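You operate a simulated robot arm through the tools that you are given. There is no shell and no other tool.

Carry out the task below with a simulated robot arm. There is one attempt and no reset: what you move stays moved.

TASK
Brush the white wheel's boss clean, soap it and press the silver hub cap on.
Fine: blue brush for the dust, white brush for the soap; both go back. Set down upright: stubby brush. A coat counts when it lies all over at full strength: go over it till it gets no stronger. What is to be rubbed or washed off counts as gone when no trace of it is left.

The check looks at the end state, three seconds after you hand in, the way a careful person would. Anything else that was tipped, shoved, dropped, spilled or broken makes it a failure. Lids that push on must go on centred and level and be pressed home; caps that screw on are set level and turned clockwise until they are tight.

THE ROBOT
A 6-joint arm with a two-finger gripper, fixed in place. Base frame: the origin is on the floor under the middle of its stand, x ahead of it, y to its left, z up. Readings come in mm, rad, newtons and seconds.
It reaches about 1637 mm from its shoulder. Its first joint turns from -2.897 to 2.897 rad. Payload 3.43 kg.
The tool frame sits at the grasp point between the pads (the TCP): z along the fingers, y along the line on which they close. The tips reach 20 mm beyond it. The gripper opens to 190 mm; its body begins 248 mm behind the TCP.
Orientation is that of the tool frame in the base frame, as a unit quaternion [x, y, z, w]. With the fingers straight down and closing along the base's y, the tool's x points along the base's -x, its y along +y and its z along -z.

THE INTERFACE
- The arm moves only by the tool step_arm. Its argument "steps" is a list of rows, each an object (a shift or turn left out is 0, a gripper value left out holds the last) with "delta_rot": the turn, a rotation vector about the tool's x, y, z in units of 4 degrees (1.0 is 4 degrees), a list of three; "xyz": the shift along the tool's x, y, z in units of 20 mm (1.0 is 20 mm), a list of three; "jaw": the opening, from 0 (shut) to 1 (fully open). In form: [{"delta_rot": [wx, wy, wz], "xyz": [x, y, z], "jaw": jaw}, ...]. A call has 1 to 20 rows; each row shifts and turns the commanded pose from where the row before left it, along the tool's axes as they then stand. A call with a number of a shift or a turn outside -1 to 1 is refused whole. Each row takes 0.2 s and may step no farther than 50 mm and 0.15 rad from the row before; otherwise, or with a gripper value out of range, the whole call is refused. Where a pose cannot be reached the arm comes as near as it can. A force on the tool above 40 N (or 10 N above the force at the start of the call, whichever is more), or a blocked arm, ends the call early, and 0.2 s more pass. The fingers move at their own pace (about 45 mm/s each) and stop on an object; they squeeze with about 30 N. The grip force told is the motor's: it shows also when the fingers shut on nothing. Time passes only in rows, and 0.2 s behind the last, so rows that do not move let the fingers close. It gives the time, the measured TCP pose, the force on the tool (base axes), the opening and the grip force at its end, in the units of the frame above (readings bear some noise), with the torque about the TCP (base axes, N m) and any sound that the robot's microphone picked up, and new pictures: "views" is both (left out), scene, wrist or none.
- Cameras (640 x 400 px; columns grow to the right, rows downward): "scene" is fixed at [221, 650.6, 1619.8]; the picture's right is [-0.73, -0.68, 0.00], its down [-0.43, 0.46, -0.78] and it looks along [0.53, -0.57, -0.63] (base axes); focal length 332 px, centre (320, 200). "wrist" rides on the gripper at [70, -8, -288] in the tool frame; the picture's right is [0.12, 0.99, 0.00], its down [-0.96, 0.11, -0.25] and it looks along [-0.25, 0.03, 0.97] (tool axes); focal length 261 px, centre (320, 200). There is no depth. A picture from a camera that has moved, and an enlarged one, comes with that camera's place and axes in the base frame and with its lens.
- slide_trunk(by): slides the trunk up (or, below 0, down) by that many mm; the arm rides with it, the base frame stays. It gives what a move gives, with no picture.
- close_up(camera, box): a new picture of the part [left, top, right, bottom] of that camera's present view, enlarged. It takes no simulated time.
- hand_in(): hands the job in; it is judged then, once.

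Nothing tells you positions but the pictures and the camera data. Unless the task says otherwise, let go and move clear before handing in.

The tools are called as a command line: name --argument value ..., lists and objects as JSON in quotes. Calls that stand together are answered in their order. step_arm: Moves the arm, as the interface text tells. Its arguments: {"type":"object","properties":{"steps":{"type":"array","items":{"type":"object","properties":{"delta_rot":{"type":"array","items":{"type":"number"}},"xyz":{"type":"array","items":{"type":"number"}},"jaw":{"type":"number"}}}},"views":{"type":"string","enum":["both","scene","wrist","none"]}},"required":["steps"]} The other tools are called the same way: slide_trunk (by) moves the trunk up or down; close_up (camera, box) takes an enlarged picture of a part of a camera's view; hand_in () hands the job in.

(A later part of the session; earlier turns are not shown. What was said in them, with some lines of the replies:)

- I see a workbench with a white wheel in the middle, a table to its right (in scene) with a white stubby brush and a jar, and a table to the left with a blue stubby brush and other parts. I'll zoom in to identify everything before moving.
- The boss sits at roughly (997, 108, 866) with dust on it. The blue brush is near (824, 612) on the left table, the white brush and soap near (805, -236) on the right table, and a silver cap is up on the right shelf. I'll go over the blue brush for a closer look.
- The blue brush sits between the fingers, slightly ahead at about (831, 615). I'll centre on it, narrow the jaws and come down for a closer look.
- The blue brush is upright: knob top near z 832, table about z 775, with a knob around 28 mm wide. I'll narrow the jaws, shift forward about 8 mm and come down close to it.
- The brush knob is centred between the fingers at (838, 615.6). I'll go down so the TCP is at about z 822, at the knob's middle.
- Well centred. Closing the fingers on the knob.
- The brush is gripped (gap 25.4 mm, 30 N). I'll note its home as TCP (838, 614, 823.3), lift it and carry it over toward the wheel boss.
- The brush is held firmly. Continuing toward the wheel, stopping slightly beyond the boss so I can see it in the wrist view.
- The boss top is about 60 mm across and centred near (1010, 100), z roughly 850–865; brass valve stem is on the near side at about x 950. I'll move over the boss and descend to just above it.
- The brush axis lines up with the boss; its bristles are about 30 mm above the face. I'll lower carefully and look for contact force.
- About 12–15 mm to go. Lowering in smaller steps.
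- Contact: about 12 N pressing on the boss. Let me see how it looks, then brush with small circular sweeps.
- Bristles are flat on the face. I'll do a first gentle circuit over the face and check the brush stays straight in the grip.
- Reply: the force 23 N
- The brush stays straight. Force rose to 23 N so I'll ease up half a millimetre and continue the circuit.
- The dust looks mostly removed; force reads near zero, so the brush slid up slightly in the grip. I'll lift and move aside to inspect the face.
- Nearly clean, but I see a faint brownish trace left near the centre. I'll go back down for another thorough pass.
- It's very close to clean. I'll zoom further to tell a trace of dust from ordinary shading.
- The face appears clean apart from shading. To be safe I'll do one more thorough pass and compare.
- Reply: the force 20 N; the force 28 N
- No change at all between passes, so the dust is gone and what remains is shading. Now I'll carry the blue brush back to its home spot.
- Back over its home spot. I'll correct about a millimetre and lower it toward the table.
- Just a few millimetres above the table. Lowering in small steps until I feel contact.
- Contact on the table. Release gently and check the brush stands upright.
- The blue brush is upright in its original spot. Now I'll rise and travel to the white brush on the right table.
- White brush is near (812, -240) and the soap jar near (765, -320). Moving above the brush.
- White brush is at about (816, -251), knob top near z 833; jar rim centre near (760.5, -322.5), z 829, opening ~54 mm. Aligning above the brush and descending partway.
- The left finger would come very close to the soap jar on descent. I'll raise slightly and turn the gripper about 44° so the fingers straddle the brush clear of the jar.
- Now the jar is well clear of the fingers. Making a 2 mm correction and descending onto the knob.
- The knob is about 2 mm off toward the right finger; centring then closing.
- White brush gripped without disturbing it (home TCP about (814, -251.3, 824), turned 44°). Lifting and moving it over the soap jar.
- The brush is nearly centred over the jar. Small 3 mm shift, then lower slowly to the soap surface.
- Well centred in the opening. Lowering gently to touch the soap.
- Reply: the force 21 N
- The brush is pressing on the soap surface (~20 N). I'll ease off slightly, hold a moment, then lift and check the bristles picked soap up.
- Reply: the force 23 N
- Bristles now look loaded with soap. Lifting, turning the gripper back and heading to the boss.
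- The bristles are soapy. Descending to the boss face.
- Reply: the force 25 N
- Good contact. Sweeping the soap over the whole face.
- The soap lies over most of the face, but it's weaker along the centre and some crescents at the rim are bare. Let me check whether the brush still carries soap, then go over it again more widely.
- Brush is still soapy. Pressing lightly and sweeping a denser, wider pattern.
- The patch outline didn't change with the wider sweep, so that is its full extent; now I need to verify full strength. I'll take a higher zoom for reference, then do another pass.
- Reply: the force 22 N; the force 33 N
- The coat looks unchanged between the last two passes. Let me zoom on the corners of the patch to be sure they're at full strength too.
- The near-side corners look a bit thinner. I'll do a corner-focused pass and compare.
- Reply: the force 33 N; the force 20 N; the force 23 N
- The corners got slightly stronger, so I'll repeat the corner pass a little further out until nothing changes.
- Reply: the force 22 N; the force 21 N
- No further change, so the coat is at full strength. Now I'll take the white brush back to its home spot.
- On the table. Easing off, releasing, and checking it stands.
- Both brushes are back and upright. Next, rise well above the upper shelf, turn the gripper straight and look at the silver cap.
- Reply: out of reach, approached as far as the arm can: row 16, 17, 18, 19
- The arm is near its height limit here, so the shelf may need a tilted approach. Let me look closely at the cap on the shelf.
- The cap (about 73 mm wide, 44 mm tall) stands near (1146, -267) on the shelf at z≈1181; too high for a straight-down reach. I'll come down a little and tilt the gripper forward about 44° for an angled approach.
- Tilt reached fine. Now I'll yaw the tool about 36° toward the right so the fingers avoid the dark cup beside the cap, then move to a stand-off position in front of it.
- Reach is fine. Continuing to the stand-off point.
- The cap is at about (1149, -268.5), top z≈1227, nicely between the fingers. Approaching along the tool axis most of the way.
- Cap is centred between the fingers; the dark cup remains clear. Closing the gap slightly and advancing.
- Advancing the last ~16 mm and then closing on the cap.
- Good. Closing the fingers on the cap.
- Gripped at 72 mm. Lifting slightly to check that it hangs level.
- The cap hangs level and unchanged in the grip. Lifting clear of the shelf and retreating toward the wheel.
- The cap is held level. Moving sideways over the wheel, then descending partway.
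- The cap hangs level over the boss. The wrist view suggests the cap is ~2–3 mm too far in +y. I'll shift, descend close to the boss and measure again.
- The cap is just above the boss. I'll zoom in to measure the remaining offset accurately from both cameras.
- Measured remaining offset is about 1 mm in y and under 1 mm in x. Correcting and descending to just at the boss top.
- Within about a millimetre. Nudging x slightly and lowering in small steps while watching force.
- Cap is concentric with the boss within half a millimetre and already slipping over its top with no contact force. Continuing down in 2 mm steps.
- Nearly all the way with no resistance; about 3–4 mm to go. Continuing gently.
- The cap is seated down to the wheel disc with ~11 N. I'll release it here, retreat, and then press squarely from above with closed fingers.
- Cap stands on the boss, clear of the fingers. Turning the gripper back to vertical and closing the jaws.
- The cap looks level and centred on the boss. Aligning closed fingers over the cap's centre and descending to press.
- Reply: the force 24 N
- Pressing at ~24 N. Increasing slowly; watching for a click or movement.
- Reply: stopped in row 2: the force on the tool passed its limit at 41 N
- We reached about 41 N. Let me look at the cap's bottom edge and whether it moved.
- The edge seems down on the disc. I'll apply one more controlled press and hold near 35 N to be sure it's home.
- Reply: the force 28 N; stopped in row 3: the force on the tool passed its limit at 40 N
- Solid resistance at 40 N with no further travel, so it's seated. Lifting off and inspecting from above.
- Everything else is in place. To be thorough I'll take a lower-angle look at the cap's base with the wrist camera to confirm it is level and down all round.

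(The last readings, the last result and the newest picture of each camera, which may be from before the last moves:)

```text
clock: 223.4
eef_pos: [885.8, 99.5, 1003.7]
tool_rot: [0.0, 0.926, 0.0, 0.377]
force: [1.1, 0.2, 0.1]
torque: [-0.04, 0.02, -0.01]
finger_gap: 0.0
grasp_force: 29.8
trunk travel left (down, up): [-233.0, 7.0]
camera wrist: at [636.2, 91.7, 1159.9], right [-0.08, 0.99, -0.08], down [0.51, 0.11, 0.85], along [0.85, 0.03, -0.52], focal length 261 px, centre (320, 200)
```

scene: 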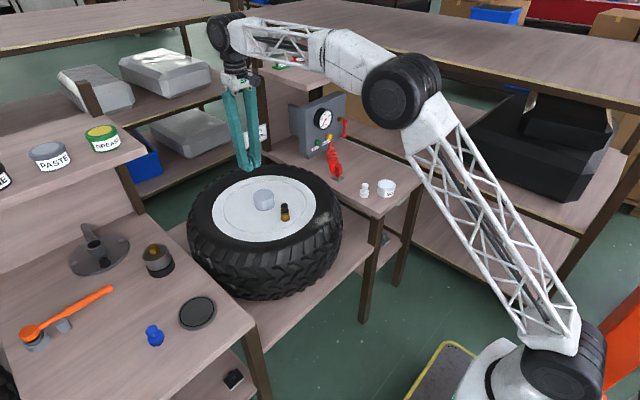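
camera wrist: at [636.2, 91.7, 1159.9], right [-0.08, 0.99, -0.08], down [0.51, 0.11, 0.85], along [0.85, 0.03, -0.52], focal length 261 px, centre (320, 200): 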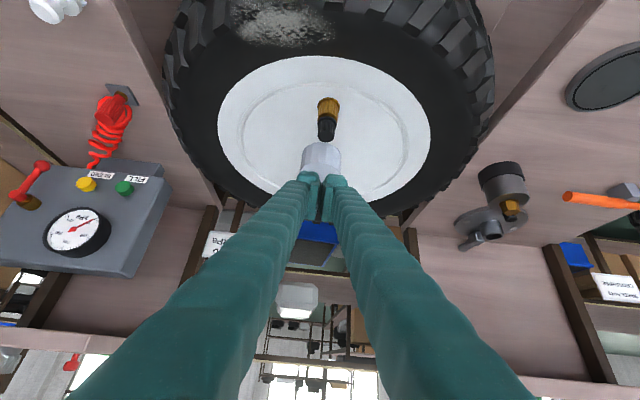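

close_up --camera "wrist" --box '[296, 130, 344, 160]'

step_arm --steps '[{"xyz": [0, 1, 0]}, {"xyz": [0, 1, 0]}, {"xyz": [0, 1, 0]}, {"xyz": [0, 1, 0]}, {"xyz": [0, 1, 0]}, {"delta_rot": [0, -1, 0]}, {"delta_rot": [0, -1, 0]}, {"delta_rot": [0, -1, 0]}, {"delta_rot": [0, -1, 0]}, {"delta_rot": [0, -1, 0]}]' --views "wrist"

```text
13.33 times, centred on (320, 145) of wrist
camera zoom: at [636.2, 91.7, 1159.9], right [-0.08, 0.99, -0.08], down [0.51, 0.11, 0.85], along [0.85, 0.03, -0.52], focal length 3475 px, centre (320, 933)
```

zoom: 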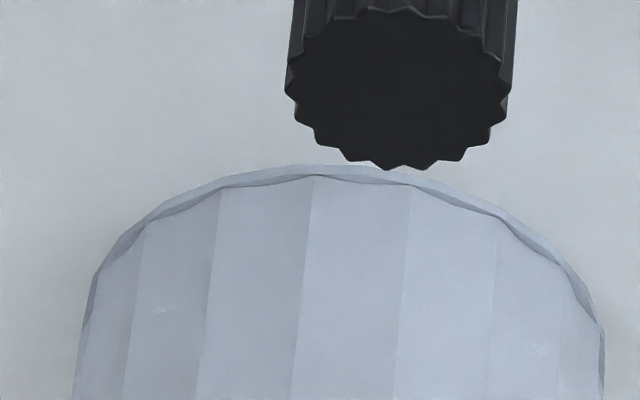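

```text
clock: 225.6
eef_pos: [887.3, 192.8, 1002.4]
tool_rot: [0.003, 0.86, -0.008, 0.51]
force: [-0.6, -0.7, -0.1]
torque: [0.0, -0.02, 0.02]
finger_gap: 0.1
grasp_force: 30.6
out of reach, approached as far as the arm can: row 8
trunk travel left (down, up): [-233.0, 7.0]
camera wrist: at [601.3, 189.5, 1078.6], right [-0.04, 0.99, -0.11], down [0.25, 0.12, 0.96], along [0.97, 0.01, -0.25], focal length 261 px, centre (320, 200)
```

wrist: 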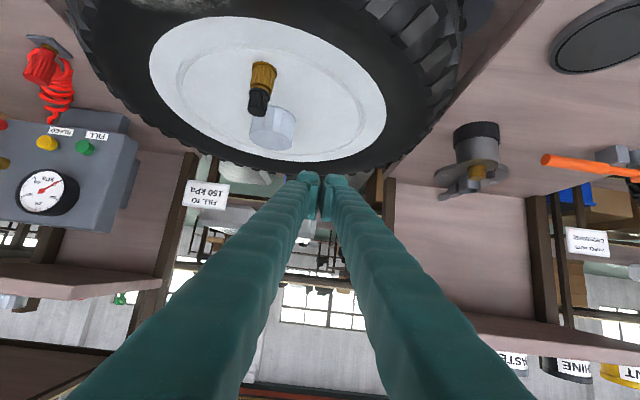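

close_up --camera "wrist" --box '[240, 95, 304, 135]'

close_up --camera "wrist" --box '[250, 95, 298, 125]'

```text
10.00 times, centred on (272, 115) of wrist
camera zoom: at [601.3, 189.5, 1078.6], right [-0.04, 0.99, -0.11], down [0.25, 0.12, 0.96], along [0.97, 0.01, -0.25], focal length 2606 px, centre (800, 1050)
```

zoom: 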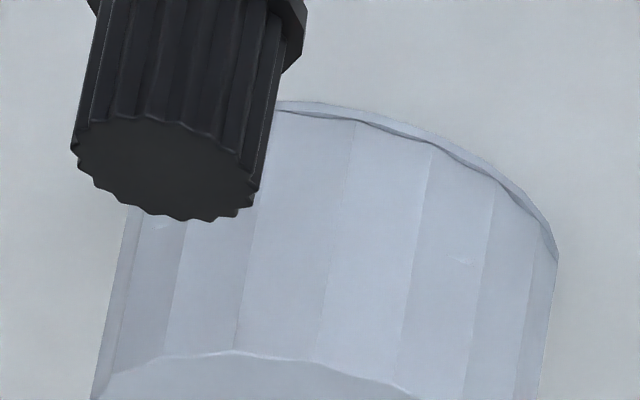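

```text
13.33 times, centred on (274, 110) of wrist
camera zoom: at [601.3, 189.5, 1078.6], right [-0.04, 0.99, -0.11], down [0.25, 0.12, 0.96], along [0.97, 0.01, -0.25], focal length 3475 px, centre (933, 1400)
```

zoom: 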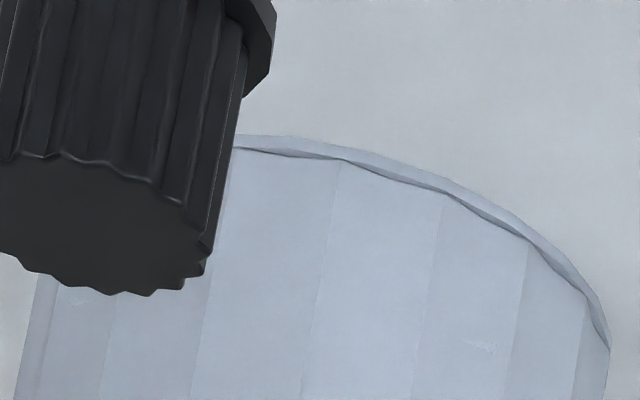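

The lip is flush with the disc all round: the cap is level and home. I'll retreat clear and do a last check of the shelf and tables.

step_arm --steps '[{"xyz": [0, 0, -1]}, {"xyz": [0, 0, -1]}, {"xyz": [0, 0, -1]}, {"xyz": [0, 0, -1]}, {"xyz": [0, 0, -1]}, {"xyz": [0, 0, -1]}, {"xyz": [0, 0, -1]}, {}]' --views "both"

close_up --camera "scene" --box '[255, 40, 367, 110]'

close_up --camera "scene" --box '[180, 150, 350, 260]'

```text
clock: 227.4
eef_pos: [764.2, 195.8, 1069.2]
tool_rot: [0.003, 0.861, -0.007, 0.509]
force: [-0.1, -0.5, -0.3]
torque: [0.02, 0.01, 0.0]
finger_gap: 0.0
grasp_force: 30.3
trunk travel left (down, up): [-233.0, 7.0]
camera wrist: at [478.4, 192.1, 1146.1], right [-0.04, 0.99, -0.11], down [0.25, 0.12, 0.96], along [0.97, 0.01, -0.25], focal length 261 px, centre (320, 200)
```

scene: 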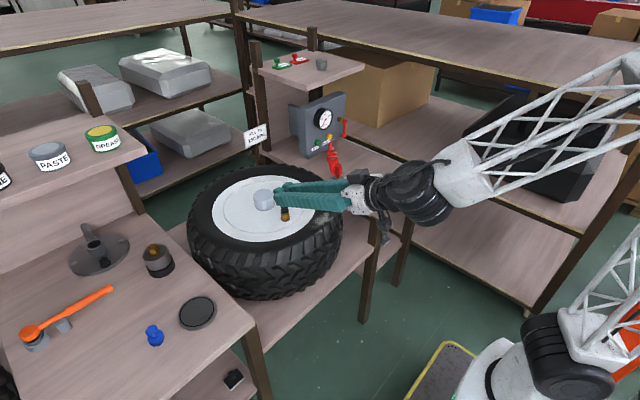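
wrist: 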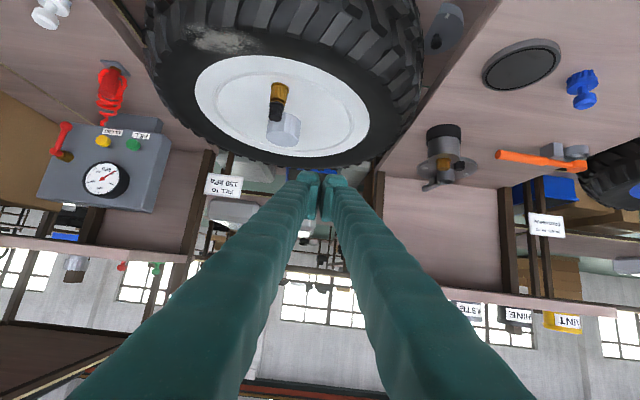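

```text
5.71 times, centred on (311, 75) of scene
camera zoom: at [221.0, 650.6, 1619.8], right [-0.73, -0.68, 0.0], down [-0.43, 0.46, -0.78], along [0.53, -0.57, -0.63], focal length 1898 px, centre (371, 914)
```

zoom: 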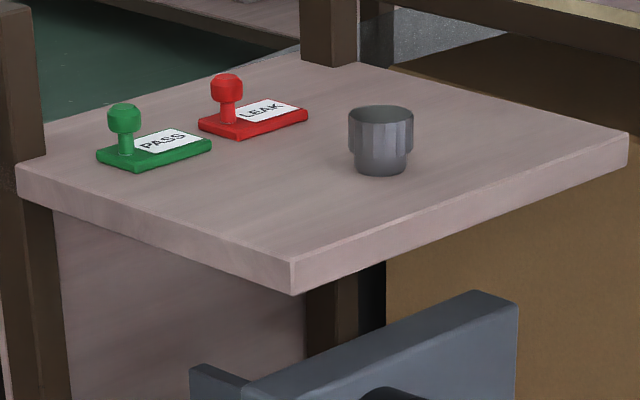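

```text
3.64 times, centred on (265, 205) of scene
camera zoom: at [221.0, 650.6, 1619.8], right [-0.73, -0.68, 0.0], down [-0.43, 0.46, -0.78], along [0.53, -0.57, -0.63], focal length 1208 px, centre (520, 182)
```

zoom: 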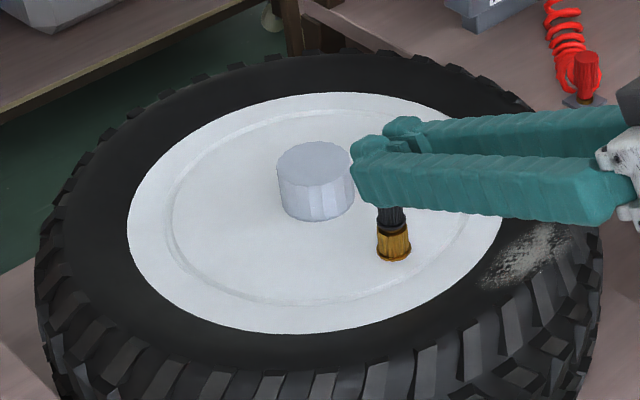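

All is in order: the cap is home and level on the soaped boss, both brushes are upright in their places, and the shelf items, jar and everything else are undisturbed. The arm is clear, so I'm handing in.

hand_in

```text
The job is handed in.
```

The white wheel's boss is brushed clean and soaped, the silver hub cap is pressed on, and the job is handed in. I don't have the check's result.

- **Dust:** I went over the boss three times with the blue brush. The last two close-ups looked identical, so I took the dust as gone. A faint fan pattern on the face stayed the same throughout, and I read it as shading.
- **Soap:** The white brush coated the face, including the corners of the soaped patch. I kept going until another pass made no visible difference. The soap would not spread past a square of about 52 mm, which left thin crescents at the rim bare.
- **Hub cap:** It slid over the boss and sits flush with the wheel disc and level. I pressed it from above twice, up to the 40 N limit, and it did not move further. There was no click.
- **Brushes:** Both are standing upright within about 2 mm of where they started.

The soap jar and the other items in view on the shelf and left table look undisturbed. The arm is clear of the wheel, with the gripper closed and empty.
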